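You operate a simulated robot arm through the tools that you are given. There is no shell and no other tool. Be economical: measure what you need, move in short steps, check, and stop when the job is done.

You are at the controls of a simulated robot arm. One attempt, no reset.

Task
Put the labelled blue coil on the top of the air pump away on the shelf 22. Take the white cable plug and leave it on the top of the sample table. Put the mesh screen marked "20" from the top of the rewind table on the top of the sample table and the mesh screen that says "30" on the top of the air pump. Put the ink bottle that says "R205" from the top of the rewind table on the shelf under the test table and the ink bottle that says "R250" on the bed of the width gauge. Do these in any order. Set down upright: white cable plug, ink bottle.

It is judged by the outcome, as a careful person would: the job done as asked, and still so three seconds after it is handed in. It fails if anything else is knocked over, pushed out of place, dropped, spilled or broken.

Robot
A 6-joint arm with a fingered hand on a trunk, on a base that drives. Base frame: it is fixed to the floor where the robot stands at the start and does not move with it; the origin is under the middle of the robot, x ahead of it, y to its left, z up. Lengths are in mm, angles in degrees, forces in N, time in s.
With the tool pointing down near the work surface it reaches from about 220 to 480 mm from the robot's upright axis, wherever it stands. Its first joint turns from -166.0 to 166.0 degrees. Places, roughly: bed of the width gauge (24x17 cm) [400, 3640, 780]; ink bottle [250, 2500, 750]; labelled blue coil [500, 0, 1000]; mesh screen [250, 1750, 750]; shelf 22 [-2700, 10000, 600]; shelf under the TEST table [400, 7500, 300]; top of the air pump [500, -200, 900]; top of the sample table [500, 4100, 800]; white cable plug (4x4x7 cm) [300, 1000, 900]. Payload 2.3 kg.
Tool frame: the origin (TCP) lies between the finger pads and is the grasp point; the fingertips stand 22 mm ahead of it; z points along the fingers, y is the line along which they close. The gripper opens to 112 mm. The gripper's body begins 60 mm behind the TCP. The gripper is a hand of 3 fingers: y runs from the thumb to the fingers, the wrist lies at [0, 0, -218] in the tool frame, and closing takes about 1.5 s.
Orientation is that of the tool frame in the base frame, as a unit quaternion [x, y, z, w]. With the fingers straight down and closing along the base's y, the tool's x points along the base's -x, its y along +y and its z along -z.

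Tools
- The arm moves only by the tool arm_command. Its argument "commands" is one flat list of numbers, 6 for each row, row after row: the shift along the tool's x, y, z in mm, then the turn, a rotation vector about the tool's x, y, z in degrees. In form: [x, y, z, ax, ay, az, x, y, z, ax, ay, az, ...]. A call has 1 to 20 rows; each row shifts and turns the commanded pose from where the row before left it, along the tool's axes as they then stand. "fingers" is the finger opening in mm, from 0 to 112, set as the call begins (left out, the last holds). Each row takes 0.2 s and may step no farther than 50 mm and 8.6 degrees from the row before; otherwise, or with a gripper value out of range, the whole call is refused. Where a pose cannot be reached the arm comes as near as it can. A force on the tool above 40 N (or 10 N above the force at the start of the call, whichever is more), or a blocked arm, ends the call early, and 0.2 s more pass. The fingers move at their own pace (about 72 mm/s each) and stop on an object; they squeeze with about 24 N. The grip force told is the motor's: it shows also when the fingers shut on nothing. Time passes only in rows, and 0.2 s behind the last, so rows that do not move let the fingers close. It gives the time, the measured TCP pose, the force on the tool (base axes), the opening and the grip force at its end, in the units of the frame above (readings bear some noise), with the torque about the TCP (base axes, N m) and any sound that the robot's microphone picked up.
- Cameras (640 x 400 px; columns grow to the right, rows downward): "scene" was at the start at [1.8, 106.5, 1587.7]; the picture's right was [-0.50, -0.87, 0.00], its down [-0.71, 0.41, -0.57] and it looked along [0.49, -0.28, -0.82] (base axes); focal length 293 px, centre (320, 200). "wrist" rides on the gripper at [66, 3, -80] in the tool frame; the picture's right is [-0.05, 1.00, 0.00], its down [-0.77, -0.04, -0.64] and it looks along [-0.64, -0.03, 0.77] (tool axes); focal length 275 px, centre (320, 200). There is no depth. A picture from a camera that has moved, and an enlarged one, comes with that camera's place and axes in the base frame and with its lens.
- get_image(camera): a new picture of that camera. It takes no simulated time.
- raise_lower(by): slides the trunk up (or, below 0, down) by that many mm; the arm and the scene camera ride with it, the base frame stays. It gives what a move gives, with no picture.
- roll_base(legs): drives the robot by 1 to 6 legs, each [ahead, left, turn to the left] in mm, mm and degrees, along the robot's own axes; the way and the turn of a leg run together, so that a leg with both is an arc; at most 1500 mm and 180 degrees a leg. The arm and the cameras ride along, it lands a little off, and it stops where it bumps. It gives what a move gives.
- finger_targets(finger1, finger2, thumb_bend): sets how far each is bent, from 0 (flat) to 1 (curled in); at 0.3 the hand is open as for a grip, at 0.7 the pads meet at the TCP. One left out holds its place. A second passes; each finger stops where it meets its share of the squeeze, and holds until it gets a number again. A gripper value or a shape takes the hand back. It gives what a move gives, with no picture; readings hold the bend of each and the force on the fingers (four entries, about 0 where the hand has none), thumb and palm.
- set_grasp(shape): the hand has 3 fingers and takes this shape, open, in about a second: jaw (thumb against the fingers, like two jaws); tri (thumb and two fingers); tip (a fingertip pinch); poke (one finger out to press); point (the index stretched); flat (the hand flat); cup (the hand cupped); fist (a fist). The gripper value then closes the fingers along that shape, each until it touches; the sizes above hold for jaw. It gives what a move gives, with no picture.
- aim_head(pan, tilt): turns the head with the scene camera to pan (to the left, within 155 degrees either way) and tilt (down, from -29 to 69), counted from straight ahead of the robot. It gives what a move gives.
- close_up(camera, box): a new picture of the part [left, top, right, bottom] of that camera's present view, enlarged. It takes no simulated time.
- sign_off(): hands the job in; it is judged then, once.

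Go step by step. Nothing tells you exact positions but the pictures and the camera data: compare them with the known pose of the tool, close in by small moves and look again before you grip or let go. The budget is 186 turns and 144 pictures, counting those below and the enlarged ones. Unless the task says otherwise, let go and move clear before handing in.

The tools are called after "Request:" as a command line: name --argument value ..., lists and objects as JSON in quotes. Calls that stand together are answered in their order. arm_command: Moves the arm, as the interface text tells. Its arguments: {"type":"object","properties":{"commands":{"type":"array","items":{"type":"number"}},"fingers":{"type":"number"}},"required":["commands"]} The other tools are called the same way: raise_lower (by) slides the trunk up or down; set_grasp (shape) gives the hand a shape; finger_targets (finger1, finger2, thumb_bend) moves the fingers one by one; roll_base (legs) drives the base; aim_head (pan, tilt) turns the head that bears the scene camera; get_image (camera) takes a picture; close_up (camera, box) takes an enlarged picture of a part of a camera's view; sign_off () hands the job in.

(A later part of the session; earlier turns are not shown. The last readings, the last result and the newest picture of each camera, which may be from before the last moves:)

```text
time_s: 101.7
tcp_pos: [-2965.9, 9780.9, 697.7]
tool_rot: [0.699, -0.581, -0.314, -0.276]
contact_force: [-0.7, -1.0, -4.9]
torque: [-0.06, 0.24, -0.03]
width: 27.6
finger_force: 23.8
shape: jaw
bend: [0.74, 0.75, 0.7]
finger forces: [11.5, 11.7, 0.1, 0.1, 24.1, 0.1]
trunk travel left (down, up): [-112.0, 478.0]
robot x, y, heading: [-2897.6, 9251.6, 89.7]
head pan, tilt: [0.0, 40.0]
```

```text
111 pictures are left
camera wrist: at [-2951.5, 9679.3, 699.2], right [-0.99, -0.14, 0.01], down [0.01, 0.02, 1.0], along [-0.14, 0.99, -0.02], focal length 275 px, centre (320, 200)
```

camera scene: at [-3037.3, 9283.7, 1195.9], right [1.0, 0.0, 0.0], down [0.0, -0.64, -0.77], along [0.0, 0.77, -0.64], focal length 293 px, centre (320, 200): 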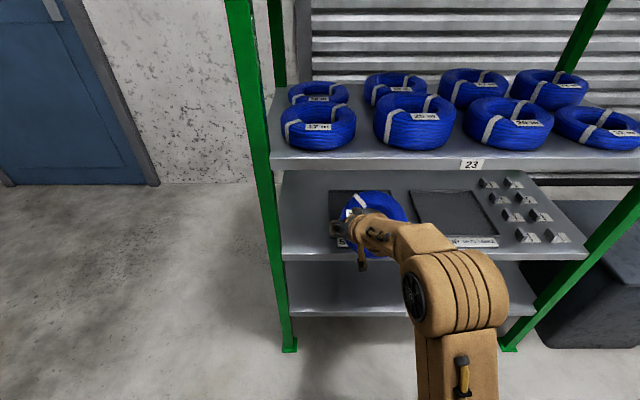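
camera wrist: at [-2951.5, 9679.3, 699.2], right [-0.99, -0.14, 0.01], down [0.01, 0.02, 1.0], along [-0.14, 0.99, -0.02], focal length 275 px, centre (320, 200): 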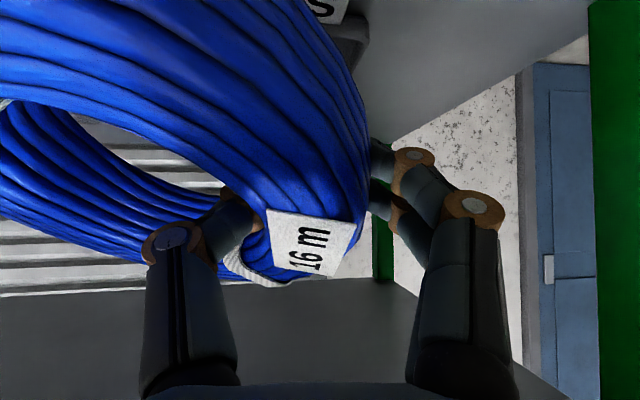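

Good alignment: the coil heads over the SITE tray. I drive in another 125 mm.

Request:
roll_base --legs '[[125, 0, 0]]'

Request:
get_image --camera "wrist"

Request:
close_up --camera "scene" --box '[220, 120, 500, 320]'

```text
time_s: 103.0
tcp_pos: [-2964.5, 9909.9, 697.5]
tool_rot: [0.698, -0.582, -0.314, -0.276]
contact_force: [-0.1, -0.3, -4.7]
torque: [-0.09, 0.3, 0.03]
width: 27.4
finger_force: 24.6
shape: jaw
bend: [0.74, 0.75, 0.7]
finger forces: [11.6, 11.6, 0.0, 0.1, 24.1, 0.0]
trunk travel left (down, up): [-112.0, 478.0]
robot x, y, heading: [-2894.2, 9383.1, 90.0]
head pan, tilt: [0.0, 40.0]
```

```text
110 pictures are left
camera wrist: at [-2950.1, 9807.3, 699.1], right [-0.99, -0.14, 0.01], down [0.01, 0.02, 1.0], along [-0.14, 0.99, -0.02], focal length 275 px, centre (320, 200)
```

wrist: 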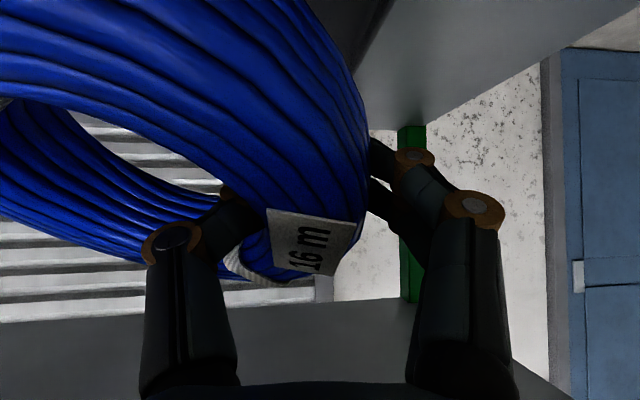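

```text
2.00 times, centred on (360, 220) of scene
camera zoom: at [-3036.8, 9411.9, 1195.9], right [1.0, 0.0, 0.0], down [0.0, -0.64, -0.77], along [0.0, 0.77, -0.64], focal length 586 px, centre (240, 160)
```

zoom: 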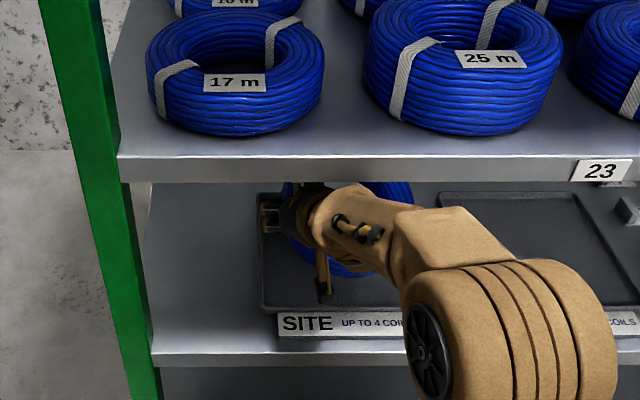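

The coil is over the tray, needing about 20 mm more forward. I move forward 20 and down 20, watching force.

Request:
arm_command --commands '[1.2, -1.6, 14, 0, 0, 0, 1.2, -1.6, 14, 0, 0, 0]'

Request:
close_up --camera "scene" --box '[300, 190, 460, 300]'

```text
time_s: 103.6
tcp_pos: [-2964.2, 9929.5, 675.9]
tool_rot: [0.698, -0.583, -0.313, -0.275]
contact_force: [0.0, 0.6, -4.6]
torque: [-0.07, 0.32, 0.01]
width: 27.7
finger_force: 24.1
shape: jaw
bend: [0.74, 0.75, 0.7]
finger forces: [11.9, 11.7, 0.0, 0.0, 24.4, 0.1]
trunk travel left (down, up): [-112.0, 478.0]
robot x, y, heading: [-2899.0, 9385.9, 90.0]
head pan, tilt: [0.0, 40.0]
```

```text
3.64 times, centred on (380, 245) of scene
camera zoom: at [-3036.8, 9411.9, 1195.9], right [1.0, 0.0, 0.0], down [0.0, -0.64, -0.77], along [0.0, 0.77, -0.64], focal length 1066 px, centre (102, 36)
```

zoom: 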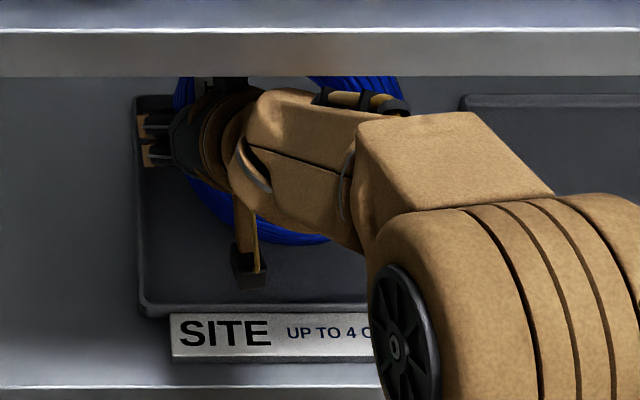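

Near edge is past the front wall with room below. I lower in small steps until touch.

Request:
arm_command --commands '[3.8, 0, 3.3, 0, 0, 0, 3.8, 0, 3.3, 0, 0, 0, 3.8, 0, 3.3, 0, 0, 0, 3.8, 0, 3.3, 0, 0, 0]'

Request:
get_image --camera "wrist"

```text
time_s: 104.6
tcp_pos: [-2964.7, 9930.8, 661.9]
tool_rot: [0.698, -0.581, -0.313, -0.277]
contact_force: [0.3, -0.5, -4.5]
torque: [-0.1, 0.31, -0.03]
width: 27.7
finger_force: 24.0
shape: jaw
bend: [0.74, 0.75, 0.7]
finger forces: [11.8, 11.6, 0.0, 0.0, 24.6, 0.0]
out of reach, approached as far as the arm can: row 2
trunk travel left (down, up): [-112.0, 478.0]
robot x, y, heading: [-2897.4, 9381.9, 89.8]
head pan, tilt: [0.0, 40.0]
```

```text
107 pictures are left
camera wrist: at [-2950.6, 9827.6, 663.4], right [-0.99, -0.14, 0.01], down [0.01, 0.02, 1.0], along [-0.14, 0.99, -0.02], focal length 275 px, centre (320, 200)
```

wrist: 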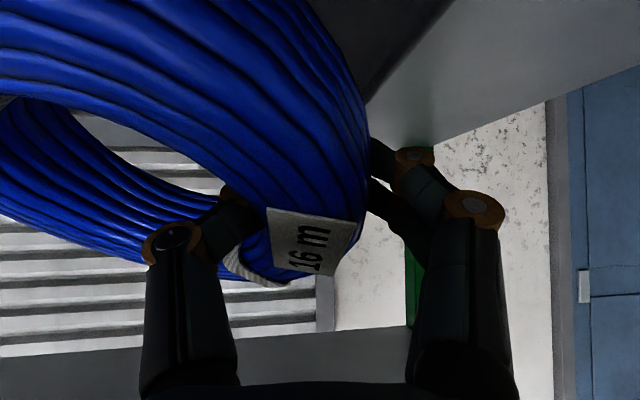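

The arm is near its reach limit downward, so I lower with the trunk in small steps and watch the force.

Request:
raise_lower --by -8

Request:
raise_lower --by -6

Request:
raise_lower --by -5

```text
time_s: 105.2
tcp_pos: [-2964.1, 9930.7, 654.8]
tool_rot: [0.698, -0.581, -0.315, -0.276]
contact_force: [0.3, 0.2, -3.3]
torque: [-0.16, 0.2, 0.05]
width: 27.6
finger_force: 24.6
shape: jaw
bend: [0.74, 0.74, 0.7]
finger forces: [13.1, 10.9, 0.0, 0.0, 23.9, 0.0]
trunk travel left (down, up): [-104.0, 486.0]
robot x, y, heading: [-2897.9, 9382.4, 89.8]
head pan, tilt: [0.0, 40.0]
```

```text
time_s: 105.7
tcp_pos: [-2964.2, 9931.6, 648.0]
tool_rot: [0.697, -0.581, -0.315, -0.277]
contact_force: [0.5, 0.3, -1.6]
torque: [-0.21, 0.11, 0.04]
width: 27.3
finger_force: 24.0
shape: jaw
bend: [0.74, 0.74, 0.7]
finger forces: [14.2, 10.4, 0.0, 0.1, 23.8, 0.0]
trunk travel left (down, up): [-98.0, 492.0]
robot x, y, heading: [-2895.2, 9383.4, 89.8]
head pan, tilt: [0.0, 40.0]
```

```text
time_s: 106.3
tcp_pos: [-2964.2, 9930.5, 642.3]
tool_rot: [0.698, -0.581, -0.315, -0.276]
contact_force: [0.1, 1.4, -0.5]
torque: [-0.19, 0.05, 0.09]
width: 27.2
finger_force: 24.3
shape: jaw
bend: [0.74, 0.74, 0.7]
finger forces: [15.1, 10.1, 0.1, 0.1, 23.4, 0.0]
trunk travel left (down, up): [-93.0, 497.0]
robot x, y, heading: [-2895.2, 9384.3, 89.5]
head pan, tilt: [0.0, 40.0]
```

The near edge touched around z=656 and the coil is pivoting level as hoped. I keep going in small steps.

Request:
raise_lower --by -5

Request:
get_image --camera "wrist"

```text
time_s: 106.8
tcp_pos: [-2964.3, 9930.9, 638.3]
tool_rot: [0.698, -0.581, -0.314, -0.277]
contact_force: [-1.0, 0.7, -0.3]
torque: [-0.22, -0.05, 0.12]
width: 27.2
finger_force: 24.4
shape: jaw
bend: [0.74, 0.73, 0.7]
finger forces: [15.9, 9.9, 0.0, 0.0, 23.4, 0.0]
trunk travel left (down, up): [-88.0, 502.0]
robot x, y, heading: [-2897.0, 9382.3, 89.6]
head pan, tilt: [0.0, 40.0]
```

```text
106 pictures are left
camera wrist: at [-2950.7, 9827.5, 639.8], right [-0.99, -0.14, 0.01], down [0.01, 0.02, 1.0], along [-0.14, 0.99, -0.02], focal length 275 px, centre (320, 200)
```

wrist: 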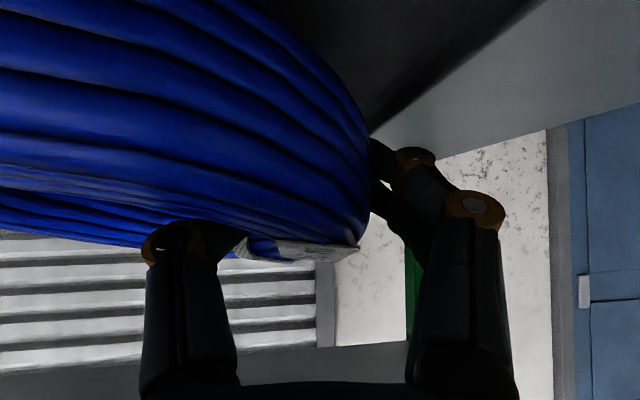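

The coil is now almost level. Four more millimetres, then I open a little.

Request:
raise_lower --by -4

Request:
get_image --camera "wrist"

```text
time_s: 107.3
tcp_pos: [-2964.9, 9929.4, 633.4]
tool_rot: [0.698, -0.58, -0.315, -0.276]
contact_force: [-0.5, 1.9, 0.1]
torque: [-0.27, -0.14, 0.1]
width: 27.1
finger_force: 24.0
shape: jaw
bend: [0.74, 0.73, 0.7]
finger forces: [16.3, 10.1, 0.0, 0.0, 23.6, 0.0]
trunk travel left (down, up): [-84.0, 506.0]
robot x, y, heading: [-2898.3, 9386.4, 89.9]
head pan, tilt: [0.0, 40.0]
```

```text
105 pictures are left
camera wrist: at [-2950.7, 9827.5, 635.8], right [-0.99, -0.14, 0.01], down [0.01, 0.02, 1.0], along [-0.14, 0.99, -0.02], focal length 275 px, centre (320, 200)
```

wrist: 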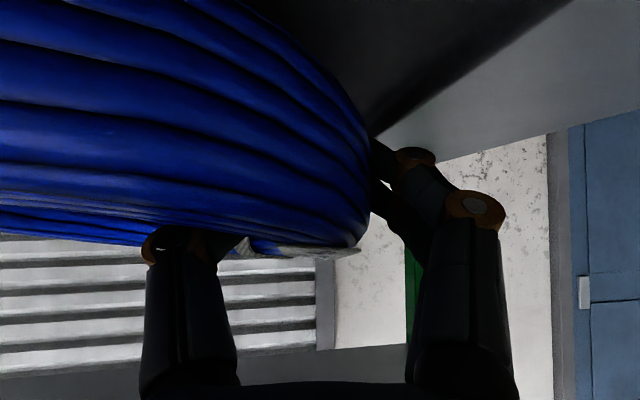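

The shelf bears the whole weight now. I open the hand modestly.

Request:
arm_command --commands '[0, 0, 0, 0, 0, 0, 0, 0, 0, 0, 0, 0, 0, 0, 0, 0, 0, 0, 0, 0, 0, 0, 0, 0]' --fingers 62

Request:
get_image --camera "wrist"

```text
time_s: 108.3
tcp_pos: [-2964.5, 9929.6, 633.4]
tool_rot: [0.697, -0.582, -0.314, -0.278]
contact_force: [-0.8, -1.2, -0.8]
torque: [0.0, -0.02, -0.01]
width: 61.1
finger_force: 0.0
shape: jaw
bend: [0.72, 0.72, 0.7]
finger forces: [0.0, 0.1, 0.0, 0.0, 0.1, 0.1]
trunk travel left (down, up): [-84.0, 506.0]
robot x, y, heading: [-2896.6, 9389.2, 89.9]
head pan, tilt: [0.0, 40.0]
```

```text
104 pictures are left
camera wrist: at [-2950.7, 9827.4, 635.9], right [-0.99, -0.14, 0.01], down [0.01, 0.02, 1.0], along [-0.14, 0.99, -0.02], focal length 275 px, centre (320, 200)
```

wrist: 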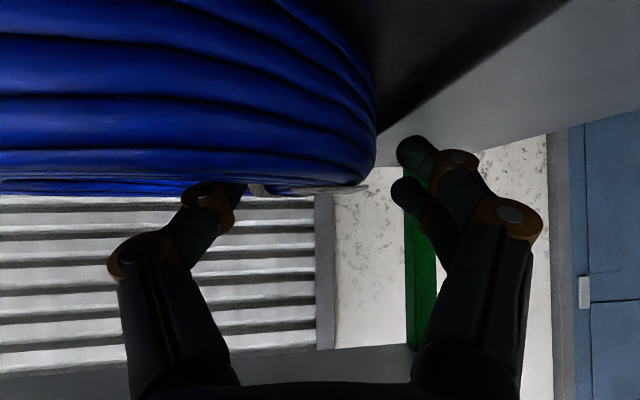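

The coil sits flat. I lift straight up 45 mm so the thumb clears the hole, then look.

Request:
raise_lower --by 45

Request:
get_image --camera "wrist"

```text
time_s: 109.2
tcp_pos: [-2964.3, 9930.2, 679.5]
tool_rot: [0.697, -0.581, -0.315, -0.277]
contact_force: [0.6, -0.4, 1.1]
torque: [-0.01, -0.02, 0.04]
width: 61.2
finger_force: 0.1
shape: jaw
bend: [0.72, 0.72, 0.7]
finger forces: [0.0, 0.1, 0.0, 0.1, 0.0, 0.0]
trunk travel left (down, up): [-129.0, 461.0]
robot x, y, heading: [-2898.9, 9384.7, 89.9]
head pan, tilt: [0.0, 40.0]
```

```text
103 pictures are left
camera wrist: at [-2950.7, 9827.4, 681.0], right [-0.99, -0.14, 0.01], down [0.01, 0.02, 1.0], along [-0.14, 0.99, -0.02], focal length 275 px, centre (320, 200)
```

wrist: 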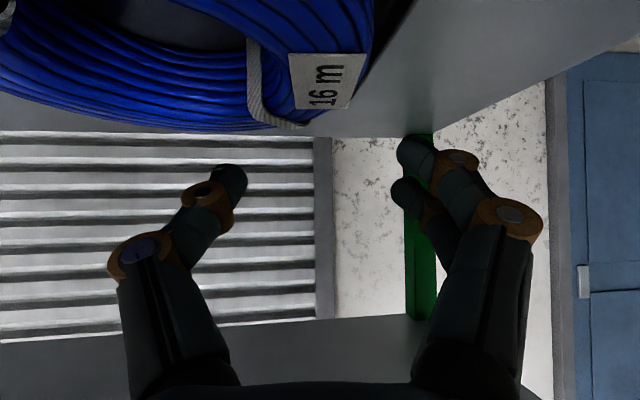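

The hand is free above the coil. I drive straight back and check the result.

Request:
roll_base --legs '[[-420, 0, 0]]'

Request:
close_up --camera "scene" --box '[240, 80, 560, 300]'

```text
time_s: 111.8
tcp_pos: [-2966.3, 9510.9, 678.9]
tool_rot: [0.698, -0.581, -0.314, -0.276]
contact_force: [-0.4, -0.1, -1.3]
torque: [0.01, -0.02, -0.02]
width: 61.5
finger_force: 0.0
shape: jaw
bend: [0.72, 0.72, 0.7]
finger forces: [0.1, 0.0, 0.0, 0.0, 0.1, 0.0]
trunk travel left (down, up): [-129.0, 461.0]
robot x, y, heading: [-2898.9, 8964.4, 89.7]
head pan, tilt: [0.0, 40.0]
```

```text
1.82 times, centred on (400, 190) of scene
camera zoom: at [-3038.6, 8991.6, 1212.9], right [1.0, 0.0, 0.0], down [0.0, -0.64, -0.77], along [0.0, 0.77, -0.64], focal length 533 px, centre (174, 218)
```

zoom: 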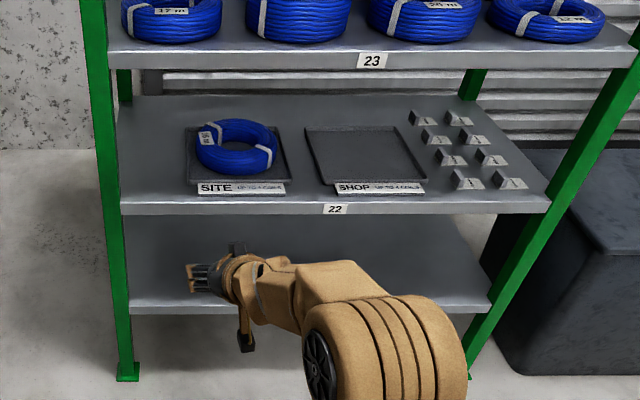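

The coil lies well in the SITE tray on shelf 22. I raise the trunk, bring the hand back to vertical and return toward the rewind table area.

Request:
raise_lower --by 400

Request:
arm_command --commands '[22, 0, -27, 0, 7.3, 0, 25.3, 0, -24.2, 0, 7.3, 0, 28.2, 0, -20.8, 0, 7.3, 0, 30.6, 0, -17, 0, 7.3, 0, 32.5, 0, -13, 0, 7.3, 0, 33.9, 0, -8.8, 0, 7.3, 0, 34.7, 0, -4.4, 0, 7.3, 0]' --fingers 112

Request:
roll_base --legs '[[0, -1200, 0], [0, -1180, 0], [0, 0, -90], [0, -1450, 0], [0, -1450, 0], [0, -1450, 0]]'

Request:
aim_head --pan -30 --tilt 30

Request:
get_image --camera "scene"

```text
time_s: 115.6
tcp_pos: [-2966.7, 9509.3, 1080.1]
tool_rot: [0.698, -0.582, -0.313, -0.277]
contact_force: [-0.1, -0.1, -0.5]
torque: [0.0, -0.01, 0.04]
width: 61.4
finger_force: 0.0
shape: jaw
bend: [0.72, 0.72, 0.7]
finger forces: [0.1, 0.1, 0.1, 0.0, 0.0, 0.0]
trunk travel left (down, up): [-529.0, 61.0]
robot x, y, heading: [-2897.8, 8964.2, 89.6]
head pan, tilt: [0.0, 40.0]
```

```text
time_s: 117.2
tcp_pos: [-2922.9, 9278.6, 1086.6]
tool_rot: [0.765, -0.644, 0.019, 0.002]
contact_force: [0.2, -0.1, 1.1]
torque: [0.01, -0.01, 0.0]
width: 112.0
finger_force: 0.0
shape: jaw
bend: [0.3, 0.3, 0.3]
finger forces: [0.1, 0.1, 0.0, 0.0, 0.1, 0.0]
out of reach, approached as far as the arm can: row 1
trunk travel left (down, up): [-529.0, 61.0]
robot x, y, heading: [-2897.3, 8961.6, 89.8]
head pan, tilt: [0.0, 40.0]
```

```text
time_s: 153.1
tcp_pos: [-151.8, 4680.2, 1085.2]
tool_rot: [-0.081, 0.997, -0.012, -0.013]
contact_force: [-0.7, 0.3, -0.3]
torque: [-0.03, -0.01, 0.0]
width: 112.0
finger_force: 0.0
shape: jaw
bend: [0.3, 0.3, 0.3]
finger forces: [0.1, 0.0, 0.0, 0.0, 0.0, 0.0]
trunk travel left (down, up): [-529.0, 61.0]
robot x, y, heading: [-467.3, 4658.6, -0.6]
head pan, tilt: [0.0, 40.0]
```

```text
time_s: 154.1
tcp_pos: [-150.9, 4680.5, 1085.0]
tool_rot: [-0.081, 0.997, -0.012, -0.013]
contact_force: [-0.1, 0.5, 0.0]
torque: [0.04, -0.04, 0.03]
width: 111.8
finger_force: 0.1
shape: jaw
bend: [0.3, 0.3, 0.3]
finger forces: [0.1, 0.1, 0.0, 0.1, 0.0, 0.0]
trunk travel left (down, up): [-529.0, 61.0]
robot x, y, heading: [-464.9, 4658.8, -0.8]
head pan, tilt: [-30.0, 30.0]
```

```text
101 pictures are left
camera scene: at [-446.8, 4755.4, 1628.2], right [-0.51, -0.86, 0.0], down [-0.43, 0.26, -0.87], along [0.74, -0.44, -0.5], focal length 293 px, centre (320, 200)
```

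scene: 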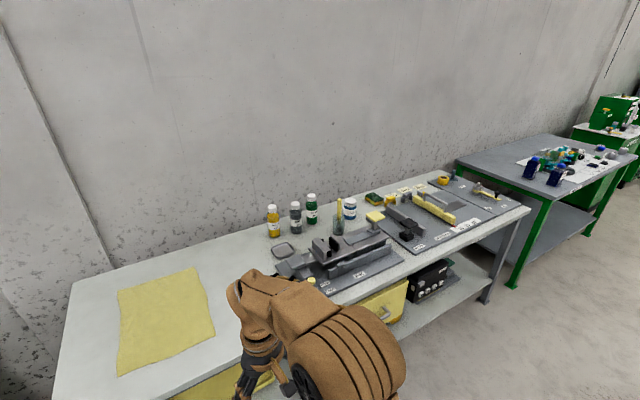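

I'm by the sample table now. I zoom to learn its free areas and the width gauge.

Request:
close_up --camera "scene" --box '[230, 160, 540, 350]'

Request:
close_up --camera "scene" --box '[450, 80, 640, 230]'

```text
2.06 times, centred on (385, 255) of scene
camera zoom: at [-446.8, 4755.4, 1628.2], right [-0.51, -0.86, 0.0], down [-0.43, 0.26, -0.87], along [0.74, -0.44, -0.5], focal length 605 px, centre (186, 86)
```

zoom: 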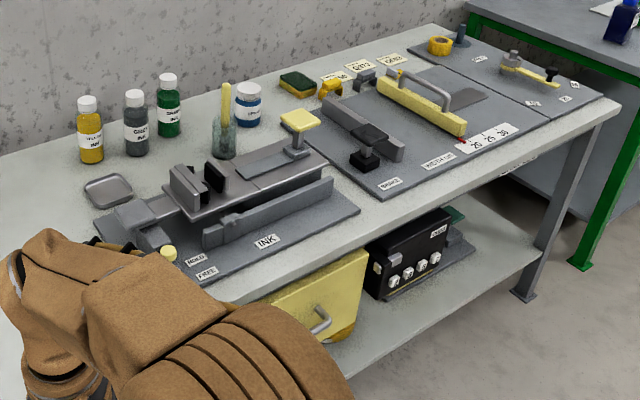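

```text
2.67 times, centred on (545, 155) of scene
camera zoom: at [-446.8, 4755.4, 1628.2], right [-0.51, -0.86, 0.0], down [-0.43, 0.26, -0.87], along [0.74, -0.44, -0.5], focal length 781 px, centre (-280, 320)
```

zoom: 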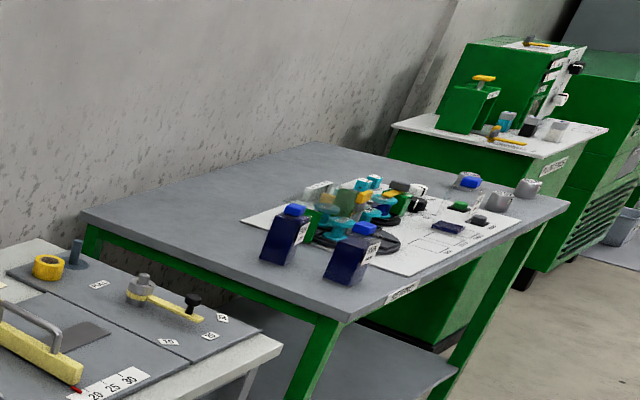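

Next is the plug at y≈900–1000. I drive down the lane there.

Request:
roll_base --legs '[[0, -1250, 0], [0, -1250, 0.8], [0, -1200, 0]]'

Request:
aim_head --pan 0 --tilt 40

Request:
get_image --camera "scene"

```text
time_s: 172.0
tcp_pos: [-176.2, 970.9, 1086.9]
tool_rot: [-0.088, 0.996, -0.011, -0.014]
contact_force: [-0.1, -0.9, 0.3]
torque: [-0.01, -0.01, -0.01]
width: 111.7
finger_force: 0.0
shape: jaw
bend: [0.3, 0.3, 0.3]
finger forces: [0.0, 0.0, 0.0, 0.0, 0.1, 0.1]
trunk travel left (down, up): [-529.0, 61.0]
robot x, y, heading: [-494.3, 944.1, 0.2]
head pan, tilt: [-30.0, 30.0]
```

```text
time_s: 173.0
tcp_pos: [-176.0, 970.9, 1085.6]
tool_rot: [-0.088, 0.996, -0.011, -0.013]
contact_force: [0.2, 0.0, -0.6]
torque: [-0.02, 0.01, 0.0]
width: 112.0
finger_force: 0.1
shape: jaw
bend: [0.3, 0.3, 0.3]
finger forces: [0.0, 0.1, 0.0, 0.1, 0.0, 0.1]
trunk travel left (down, up): [-529.0, 61.0]
robot x, y, heading: [-491.2, 944.4, -0.2]
head pan, tilt: [0.0, 40.0]
```

```text
98 pictures are left
camera scene: at [-466.6, 1085.3, 1612.9], right [0.0, -1.0, 0.0], down [-0.64, 0.0, -0.77], along [0.77, 0.0, -0.64], focal length 293 px, centre (320, 200)
```

scene: 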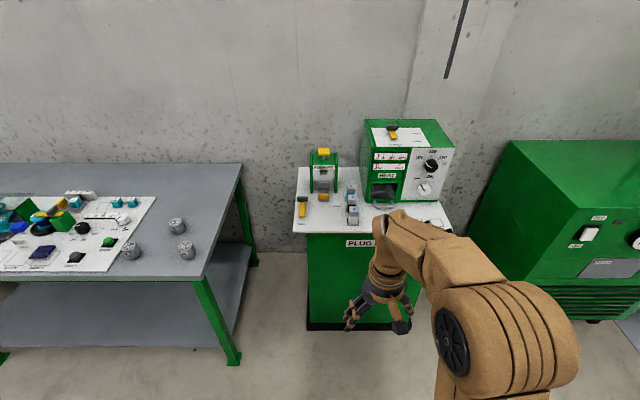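

I zoom on the plugs and on the silver cylinders, which look like the mesh screens.

Request:
close_up --camera "scene" --box '[285, 140, 465, 260]'

Request:
close_up --camera "scene" --box '[60, 170, 240, 290]'

```text
3.33 times, centred on (375, 200) of scene
camera zoom: at [-466.6, 1085.3, 1612.9], right [0.0, -1.0, 0.0], down [-0.64, 0.0, -0.77], along [0.77, 0.0, -0.64], focal length 977 px, centre (137, 200)
```

zoom: 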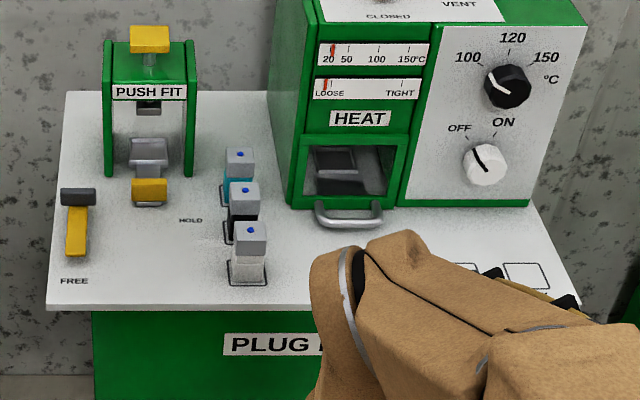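

```text
3.33 times, centred on (150, 230) of scene
camera zoom: at [-466.6, 1085.3, 1612.9], right [0.0, -1.0, 0.0], down [-0.64, 0.0, -0.77], along [0.77, 0.0, -0.64], focal length 977 px, centre (887, 100)
```

zoom: 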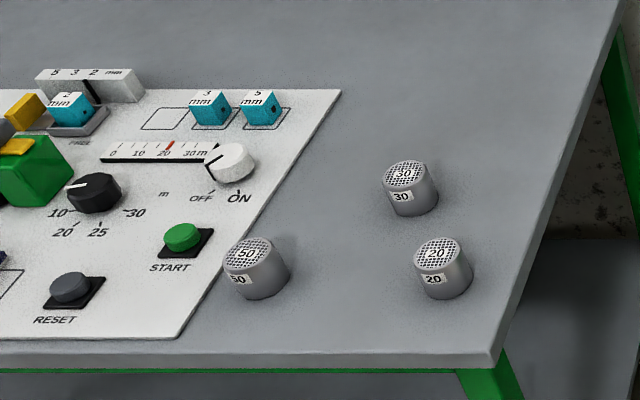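

Mesh screens 30, 20 and 50 are the silver cylinders; the white plug is the front one of three. I drive up to the plug table and square the hand.

Request:
arm_command --commands '[0, 0, 0, -0.7, -0.7, 5, 0, 0, 0, -0.7, -0.7, 5]'

Request:
roll_base --legs '[[410, -10, 0]]'

Request:
get_image --camera "wrist"

```text
time_s: 173.6
tcp_pos: [-173.8, 968.9, 1085.6]
tool_rot: [-0.001, 1.0, 0.001, 0.0]
contact_force: [0.3, 0.0, 0.4]
torque: [-0.01, 0.01, -0.01]
width: 112.0
finger_force: 0.0
shape: jaw
bend: [0.3, 0.3, 0.3]
finger forces: [0.0, 0.1, 0.0, 0.0, 0.1, 0.1]
trunk travel left (down, up): [-529.0, 61.0]
robot x, y, heading: [-490.2, 942.3, 0.2]
head pan, tilt: [0.0, 40.0]
```

```text
time_s: 176.2
tcp_pos: [244.2, 962.9, 1084.6]
tool_rot: [-0.003, 1.0, 0.0, 0.0]
contact_force: [-0.3, -0.9, 0.0]
torque: [0.02, 0.0, -0.01]
width: 111.9
finger_force: 0.1
shape: jaw
bend: [0.3, 0.3, 0.3]
finger forces: [0.1, 0.0, 0.0, 0.0, 0.1, 0.0]
trunk travel left (down, up): [-529.0, 61.0]
robot x, y, heading: [-73.8, 933.7, 0.4]
head pan, tilt: [0.0, 40.0]
```

```text
95 pictures are left
camera wrist: at [176.6, 965.3, 1165.8], right [0.04, 1.0, 0.0], down [0.77, -0.03, 0.63], along [0.63, -0.03, -0.77], focal length 275 px, centre (320, 200)
```

wrist: 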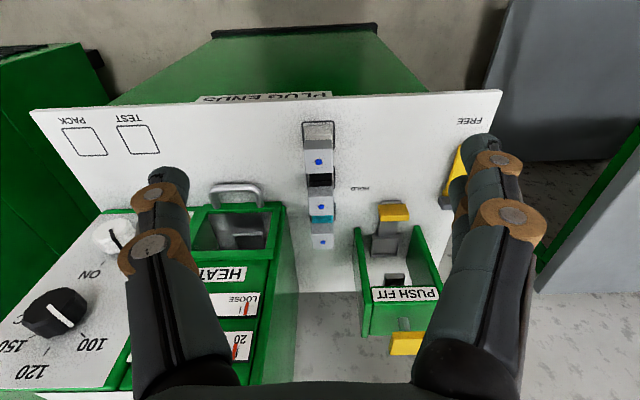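

White plug top is near (336, 958, 903), base about z=833. I approach to just above it.

Request:
arm_command --commands '[-22, -1.2, 36, 0, 0, 0, -22, -1.2, 36, 0, 0, 0, -22, -1.2, 36, 0, 0, 0, -22, -1.2, 36, 0, 0, 0]' --fingers 85

Request:
get_image --camera "wrist"

Request:
close_up --camera "scene" --box '[220, 180, 480, 360]'

```text
time_s: 177.2
tcp_pos: [331.7, 959.5, 939.7]
tool_rot: [-0.003, 1.0, 0.001, -0.001]
contact_force: [-0.1, -0.1, -0.7]
torque: [0.01, 0.01, -0.02]
width: 85.2
finger_force: 0.1
shape: jaw
bend: [0.63, 0.63, 0.59]
finger forces: [0.1, 0.0, 0.0, 0.0, 0.0, 0.0]
trunk travel left (down, up): [-529.0, 61.0]
robot x, y, heading: [-70.4, 934.4, 0.3]
head pan, tilt: [0.0, 40.0]
```

```text
94 pictures are left
camera wrist: at [264.1, 961.7, 1020.6], right [0.04, 1.0, 0.0], down [0.77, -0.03, 0.64], along [0.63, -0.03, -0.77], focal length 275 px, centre (320, 200)
```

wrist: 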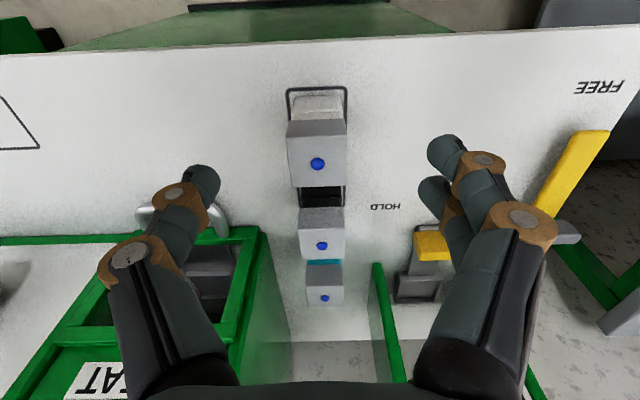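

```text
2.22 times, centred on (350, 270) of scene
camera zoom: at [-47.0, 1076.6, 1612.9], right [0.0, -1.0, 0.0], down [-0.64, 0.0, -0.77], along [0.77, 0.0, -0.64], focal length 651 px, centre (253, 44)
```

zoom: 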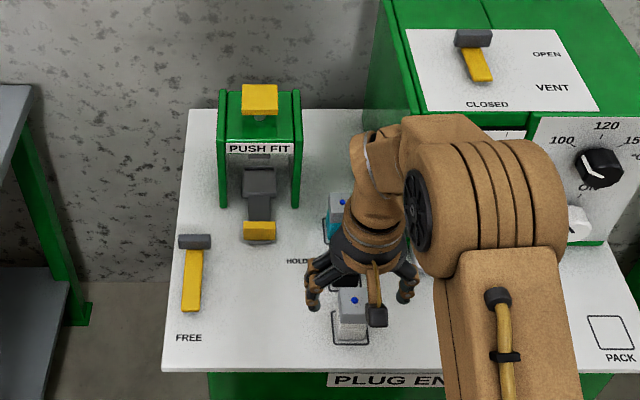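

Better triangulation: plug top ≈ (353, 957, 878), table ≈ 810. I shift forward 19 mm and lower 45, then look.

Request:
arm_command --commands '[-19, -2, 0, 0, 0, 0, 0, 0, 22, 0, 0, 0, 0, 0, 23, 0, 0, 0]'

Request:
get_image --camera "wrist"

Request:
close_up --camera "scene" --box '[300, 250, 420, 340]'

```text
time_s: 177.9
tcp_pos: [348.4, 957.0, 896.5]
tool_rot: [-0.003, 1.0, 0.0, -0.001]
contact_force: [-0.5, 0.1, -0.1]
torque: [-0.03, -0.04, 0.0]
width: 85.4
finger_force: 0.1
shape: jaw
bend: [0.63, 0.63, 0.59]
finger forces: [0.0, 0.0, 0.0, 0.0, 0.0, 0.0]
trunk travel left (down, up): [-529.0, 61.0]
robot x, y, heading: [-73.5, 935.3, 0.3]
head pan, tilt: [0.0, 40.0]
```

```text
92 pictures are left
camera wrist: at [282.5, 959.3, 976.7], right [0.04, 1.0, 0.0], down [0.77, -0.03, 0.63], along [0.63, -0.03, -0.77], focal length 275 px, centre (320, 200)
```

wrist: 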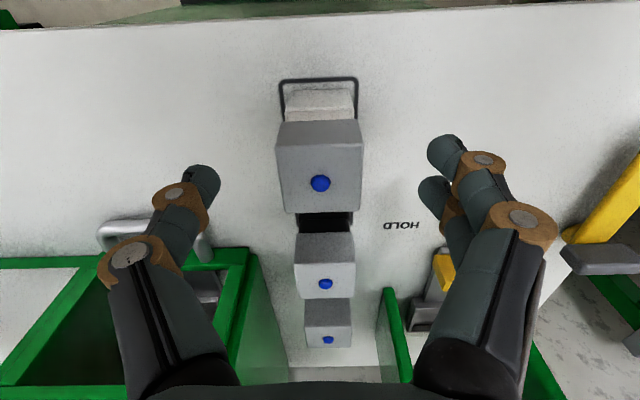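

```text
4.44 times, centred on (360, 295) of scene
camera zoom: at [-47.5, 1076.6, 1612.9], right [0.0, -1.0, 0.0], down [-0.64, 0.0, -0.77], along [0.77, 0.0, -0.64], focal length 1302 px, centre (142, -222)
```

zoom: 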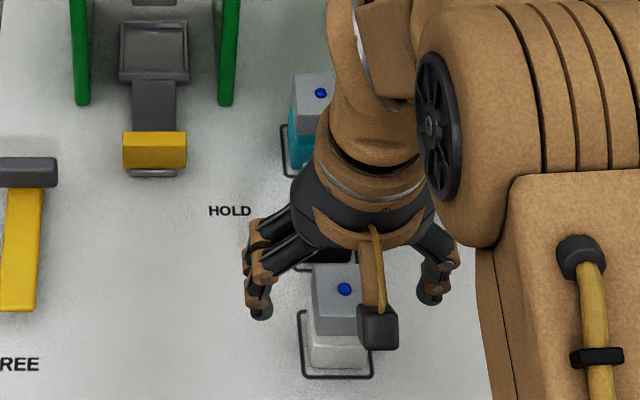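

The plug stands centred between the fingers. I go 5 mm forward, down 50 mm and close.

Request:
arm_command --commands '[-5, 0, 17, 0, 0, 0, 0, 0, 17, 0, 0, 0, 0, 0, 16, 0, 0, 0]'

Request:
get_image --camera "wrist"

```text
time_s: 178.8
tcp_pos: [354.6, 956.5, 846.1]
tool_rot: [-0.002, 1.0, 0.001, -0.001]
contact_force: [-0.3, 0.5, 1.0]
torque: [0.01, 0.02, -0.01]
width: 85.3
finger_force: 0.0
shape: jaw
bend: [0.63, 0.63, 0.59]
finger forces: [0.0, 0.0, 0.1, 0.0, 0.0, 0.0]
trunk travel left (down, up): [-529.0, 61.0]
robot x, y, heading: [-71.4, 933.5, 0.4]
head pan, tilt: [0.0, 40.0]
```

```text
90 pictures are left
camera wrist: at [288.3, 959.4, 926.7], right [0.04, 1.0, 0.0], down [0.77, -0.03, 0.63], along [0.63, -0.03, -0.77], focal length 275 px, centre (320, 200)
```

wrist: 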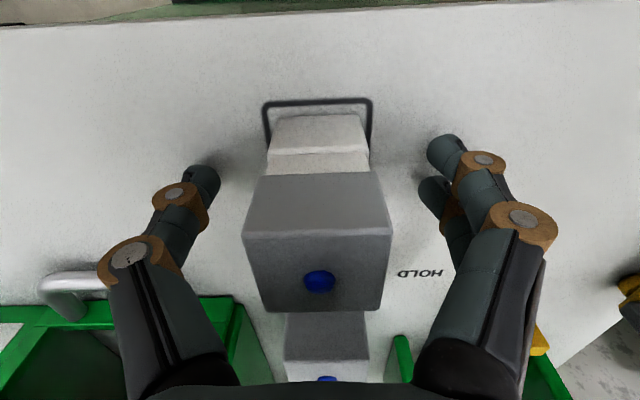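

Everything is lined up around the plug's cap. I close.

Request:
arm_command --commands '[-3, 0, -6, 0, 0, 0, 0, 0, 0, 0, 0, 0, 0, 0, 0, 0, 0, 0, 0, 0, 0, 0, 0, 0, 0, 0, 0, 0, 0, 0, 0, 0, 0, 0, 0, 0, 0, 0, 0, 0, 0, 0]' --fingers 15

Request:
arm_command --commands '[0, 0, -20, 0, 0, 0, 0, 0, -20, 0, 0, 0]'

Request:
get_image --camera "wrist"

```text
time_s: 180.3
tcp_pos: [358.5, 955.8, 852.6]
tool_rot: [-0.003, 1.0, 0.0, 0.0]
contact_force: [0.0, 0.3, -1.0]
torque: [0.03, 0.0, 0.02]
width: 27.5
finger_force: 23.9
shape: jaw
bend: [0.73, 0.73, 0.7]
finger forces: [11.2, 9.4, 0.0, 0.1, 21.6, 0.1]
trunk travel left (down, up): [-529.0, 61.0]
robot x, y, heading: [-73.3, 934.2, 0.3]
head pan, tilt: [0.0, 40.0]
```

```text
time_s: 180.9
tcp_pos: [357.1, 956.4, 892.9]
tool_rot: [-0.001, 1.0, 0.0, -0.001]
contact_force: [-0.2, -0.6, -0.4]
torque: [0.01, -0.02, 0.03]
width: 27.0
finger_force: 24.1
shape: jaw
bend: [0.73, 0.73, 0.7]
finger forces: [11.6, 9.3, 0.1, 0.0, 21.5, 0.0]
trunk travel left (down, up): [-529.0, 61.0]
robot x, y, heading: [-71.6, 932.4, 0.2]
head pan, tilt: [0.0, 40.0]
```

```text
89 pictures are left
camera wrist: at [290.4, 959.0, 973.4], right [0.04, 1.0, 0.0], down [0.77, -0.03, 0.63], along [0.63, -0.03, -0.77], focal length 275 px, centre (320, 200)
```

wrist: 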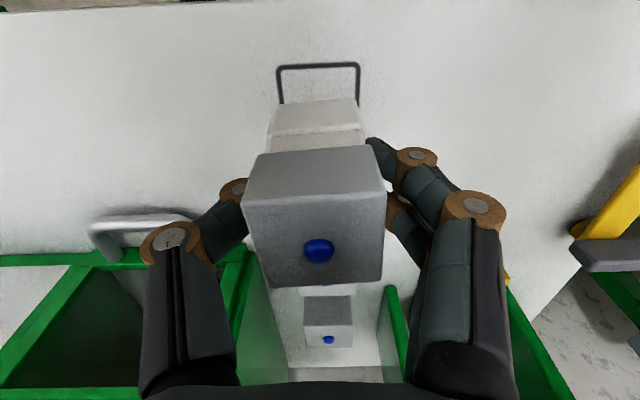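

The plug is lifted cleanly. I raise, retract, and drive to the free strip of the sample table (y≈4480–4720).

Request:
arm_command --commands '[0, 0, -40, 0, 0, 0, 0, 0, -40, 0, 0, 0, 0, 0, -40, 0, 0, 0, 20, 0, -20, 0, 0, 0, 20, 0, -10, 0, 0, 0, 20, 0, 0, 0, 0, 0]'

Request:
roll_base --legs '[[-400, 0, 0], [0, 1230, 0], [0, 1230, 0], [0, 1200, 0]]'

Request:
get_image --camera "scene"

```text
time_s: 182.3
tcp_pos: [296.0, 956.5, 1042.4]
tool_rot: [-0.003, 1.0, 0.001, 0.001]
contact_force: [-0.8, 0.1, -1.0]
torque: [0.03, -0.04, -0.02]
width: 24.8
finger_force: 23.9
shape: jaw
bend: [0.73, 0.76, 0.7]
finger forces: [14.7, 9.0, 0.0, 0.0, 19.7, 0.0]
trunk travel left (down, up): [-529.0, 61.0]
robot x, y, heading: [-73.5, 933.4, 0.4]
head pan, tilt: [0.0, 40.0]
```

```text
time_s: 202.1
tcp_pos: [-169.1, 4596.3, 1041.1]
tool_rot: [-0.018, 1.0, 0.001, 0.0]
contact_force: [-0.3, 0.8, -0.8]
torque: [0.0, 0.0, -0.01]
width: 24.8
finger_force: 23.8
shape: jaw
bend: [0.73, 0.76, 0.7]
finger forces: [14.8, 8.3, 0.0, 0.0, 19.6, 0.0]
trunk travel left (down, up): [-529.0, 61.0]
robot x, y, heading: [-537.0, 4560.2, 2.1]
head pan, tilt: [0.0, 40.0]
```

```text
88 pictures are left
camera scene: at [-518.4, 4705.9, 1612.9], right [0.03, -1.0, 0.0], down [-0.64, -0.02, -0.77], along [0.77, 0.03, -0.64], focal length 293 px, centre (320, 200)
```

scene: 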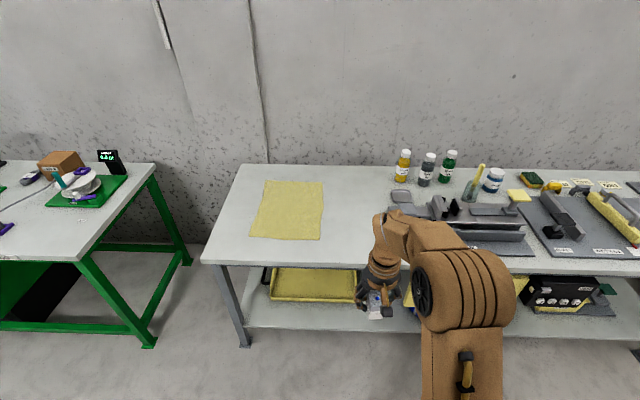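

The table strip right of the yellow mat is free. I check the plug in the hand and drive up.

Request:
roll_base --legs '[[300, 0, -2]]'

Request:
get_image --camera "wrist"

```text
time_s: 204.1
tcp_pos: [131.2, 4591.7, 1042.4]
tool_rot: [-0.004, 1.0, 0.001, -0.001]
contact_force: [0.1, 0.9, -0.6]
torque: [-0.02, 0.02, 0.0]
width: 24.9
finger_force: 24.4
shape: jaw
bend: [0.73, 0.76, 0.7]
finger forces: [14.8, 8.4, 0.0, 0.0, 19.7, 0.1]
trunk travel left (down, up): [-529.0, 61.0]
robot x, y, heading: [-243.0, 4567.5, 0.4]
head pan, tilt: [0.0, 40.0]
```

```text
87 pictures are left
camera wrist: at [63.7, 4595.1, 1122.1], right [0.04, 1.0, 0.0], down [0.77, -0.03, 0.63], along [0.63, -0.02, -0.77], focal length 275 px, centre (320, 200)
```

wrist: 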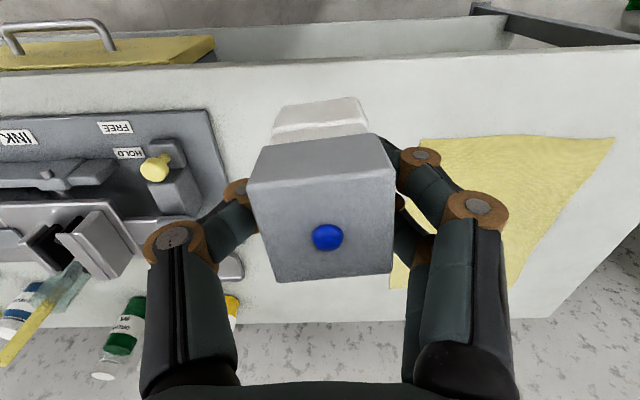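

Free strip spans y≈4460–4730. I'll set the plug at about (215, 4560); lowering to just above the table first.

Request:
arm_command --commands '[-21, -8, 40, 0, 0, 0, -21, -8, 40, 0, 0, 0, -21, -8, 40, 0, 0, 0, -21, -8, 38, 0, 0, 0]'

Request:
get_image --camera "wrist"

Request:
close_up --camera "scene" --box '[260, 180, 500, 340]'

```text
time_s: 205.1
tcp_pos: [215.1, 4561.4, 880.5]
tool_rot: [-0.004, 1.0, 0.0, -0.001]
contact_force: [0.5, -0.8, -1.1]
torque: [0.01, 0.03, 0.0]
width: 24.2
finger_force: 23.6
shape: jaw
bend: [0.73, 0.76, 0.7]
finger forces: [14.9, 7.8, 0.0, 0.0, 19.4, 0.0]
trunk travel left (down, up): [-529.0, 61.0]
robot x, y, heading: [-241.6, 4564.7, 0.3]
head pan, tilt: [0.0, 40.0]
```

```text
86 pictures are left
camera wrist: at [148.1, 4563.5, 961.8], right [0.04, 1.0, 0.0], down [0.77, -0.03, 0.63], along [0.63, -0.02, -0.77], focal length 275 px, centre (320, 200)
```

wrist: 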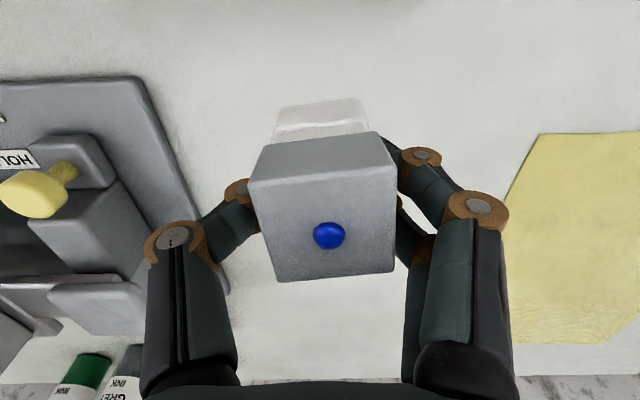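

```text
2.50 times, centred on (380, 260) of scene
camera zoom: at [-214.5, 4711.0, 1612.9], right [0.01, -1.0, 0.0], down [-0.64, 0.0, -0.77], along [0.77, 0.01, -0.64], focal length 732 px, centre (170, 50)
```

zoom: 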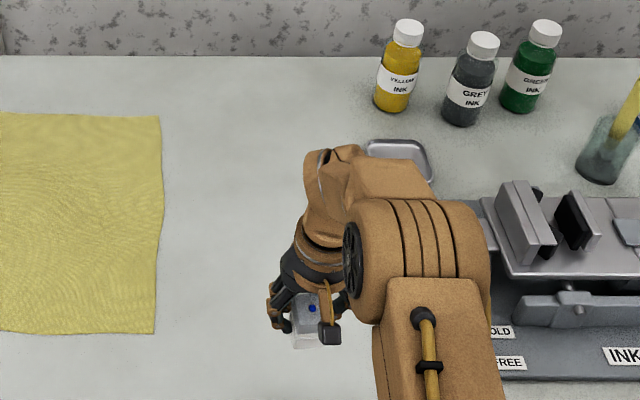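

Clear below. I lower gently toward contact (expected near TCP z≈845).

Request:
arm_command --commands '[0, 0, 7, 0, 0, 0, 0, 0, 7, 0, 0, 0, 0, 0, 6, 0, 0, 0, 0, 0, 5, 0, 0, 0]'

Request:
arm_command --commands '[0, 0, 4, 0, 0, 0]'

Request:
arm_command --commands '[0, 0, 3, 0, 0, 0]'

Request:
arm_command --commands '[0, 0, 3, 0, 0, 0]'

```text
time_s: 206.1
tcp_pos: [215.3, 4561.3, 857.3]
tool_rot: [-0.005, 1.0, 0.001, -0.001]
contact_force: [-0.2, 1.2, -0.5]
torque: [-0.01, -0.01, 0.02]
width: 24.5
finger_force: 23.3
shape: jaw
bend: [0.73, 0.76, 0.7]
finger forces: [15.0, 8.0, 0.0, 0.0, 19.2, 0.1]
trunk travel left (down, up): [-529.0, 61.0]
robot x, y, heading: [-240.1, 4571.4, 0.4]
head pan, tilt: [0.0, 40.0]
```

```text
time_s: 206.5
tcp_pos: [214.5, 4560.2, 853.1]
tool_rot: [-0.005, 1.0, 0.001, 0.0]
contact_force: [-0.4, 0.3, -1.4]
torque: [0.02, 0.04, 0.0]
width: 24.2
finger_force: 24.3
shape: jaw
bend: [0.73, 0.76, 0.7]
finger forces: [14.9, 7.9, 0.0, 0.1, 19.4, 0.1]
trunk travel left (down, up): [-529.0, 61.0]
robot x, y, heading: [-239.1, 4569.1, 0.4]
head pan, tilt: [0.0, 40.0]
```

```text
time_s: 206.9
tcp_pos: [214.2, 4560.5, 850.4]
tool_rot: [-0.004, 1.0, 0.001, 0.0]
contact_force: [0.2, 0.1, -0.7]
torque: [0.0, 0.0, -0.01]
width: 24.5
finger_force: 24.2
shape: jaw
bend: [0.73, 0.76, 0.7]
finger forces: [15.0, 7.9, 0.0, 0.0, 19.3, 0.0]
trunk travel left (down, up): [-529.0, 61.0]
robot x, y, heading: [-237.8, 4570.2, 0.6]
head pan, tilt: [0.0, 40.0]
```

```text
time_s: 207.3
tcp_pos: [215.0, 4562.3, 848.2]
tool_rot: [-0.004, 1.0, 0.001, 0.0]
contact_force: [0.6, -0.9, 0.0]
torque: [-0.01, 0.0, -0.03]
width: 24.3
finger_force: 24.0
shape: jaw
bend: [0.73, 0.76, 0.7]
finger forces: [15.0, 7.9, 0.0, 0.0, 19.3, 0.0]
trunk travel left (down, up): [-529.0, 61.0]
robot x, y, heading: [-239.1, 4573.9, 0.2]
head pan, tilt: [0.0, 40.0]
```

No contact yet. I continue with slow rows and look.

Request:
arm_command --commands '[0, 0, 3, 0, 0, 0, 0, 0, 2, 0, 0, 0]'

Request:
arm_command --commands '[0, 0, 2, 0, 0, 0, 0, 0, 2, 0, 0, 0]'

Request:
get_image --camera "wrist"

```text
time_s: 207.9
tcp_pos: [215.2, 4561.2, 843.2]
tool_rot: [-0.004, 1.0, 0.0, -0.001]
contact_force: [0.3, -0.6, -0.3]
torque: [-0.03, 0.01, -0.01]
width: 24.4
finger_force: 25.0
shape: jaw
bend: [0.73, 0.76, 0.7]
finger forces: [15.0, 7.9, 0.1, 0.1, 19.3, 0.1]
trunk travel left (down, up): [-529.0, 61.0]
robot x, y, heading: [-241.8, 4571.8, 0.6]
head pan, tilt: [0.0, 40.0]
```

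```text
time_s: 208.5
tcp_pos: [214.6, 4560.9, 839.9]
tool_rot: [-0.005, 1.0, 0.001, -0.001]
contact_force: [-0.6, 0.3, -0.4]
torque: [0.03, -0.04, 0.03]
width: 24.3
finger_force: 24.0
shape: jaw
bend: [0.73, 0.76, 0.7]
finger forces: [15.0, 7.9, 0.1, 0.0, 19.2, 0.0]
trunk travel left (down, up): [-529.0, 61.0]
robot x, y, heading: [-241.2, 4568.1, 0.3]
head pan, tilt: [0.0, 40.0]
```

```text
84 pictures are left
camera wrist: at [147.5, 4564.0, 920.2], right [0.04, 1.0, 0.0], down [0.77, -0.03, 0.63], along [0.63, -0.02, -0.77], focal length 275 px, centre (320, 200)
```

wrist: 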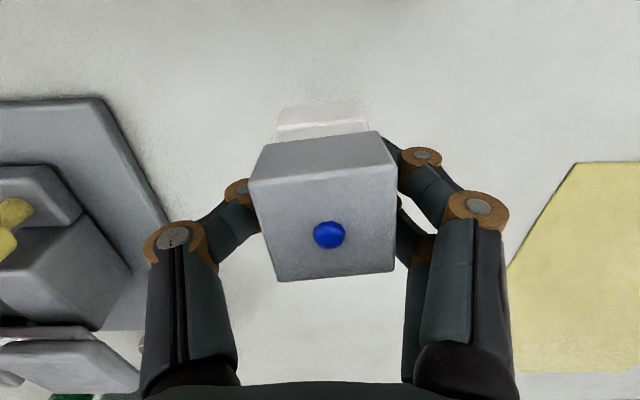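

By triangulation the table top may be nearer z≈760. I keep lowering with force guard.

Request:
arm_command --commands '[0, 0, 5, 0, 0, 0, 0, 0, 5, 0, 0, 0, 0, 0, 4, 0, 0, 0, 0, 0, 4, 0, 0, 0]'

Request:
arm_command --commands '[0, 0, 3, 0, 0, 0, 0, 0, 3, 0, 0, 0]'

Request:
get_image --camera "wrist"

```text
time_s: 209.5
tcp_pos: [214.2, 4560.6, 822.1]
tool_rot: [-0.004, 1.0, 0.0, -0.001]
contact_force: [-0.1, -0.1, 0.2]
torque: [0.04, -0.04, 0.05]
width: 24.0
finger_force: 23.8
shape: jaw
bend: [0.73, 0.76, 0.7]
finger forces: [14.9, 8.0, 0.0, 0.1, 19.3, 0.1]
trunk travel left (down, up): [-529.0, 61.0]
robot x, y, heading: [-237.5, 4569.4, 0.4]
head pan, tilt: [0.0, 40.0]
```

```text
time_s: 210.1
tcp_pos: [213.7, 4560.2, 815.5]
tool_rot: [-0.004, 1.0, 0.0, -0.001]
contact_force: [-0.3, 0.8, -0.8]
torque: [0.02, -0.03, 0.0]
width: 24.1
finger_force: 23.9
shape: jaw
bend: [0.73, 0.76, 0.7]
finger forces: [15.0, 7.9, 0.0, 0.0, 19.2, 0.0]
trunk travel left (down, up): [-529.0, 61.0]
robot x, y, heading: [-239.2, 4570.7, 0.5]
head pan, tilt: [0.0, 40.0]
```

```text
83 pictures are left
camera wrist: at [147.1, 4563.6, 896.0], right [0.04, 1.0, 0.0], down [0.77, -0.03, 0.63], along [0.63, -0.02, -0.77], focal length 275 px, centre (320, 200)
```

wrist: 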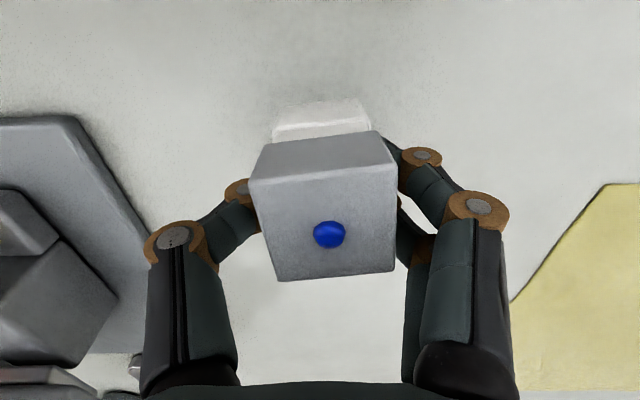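

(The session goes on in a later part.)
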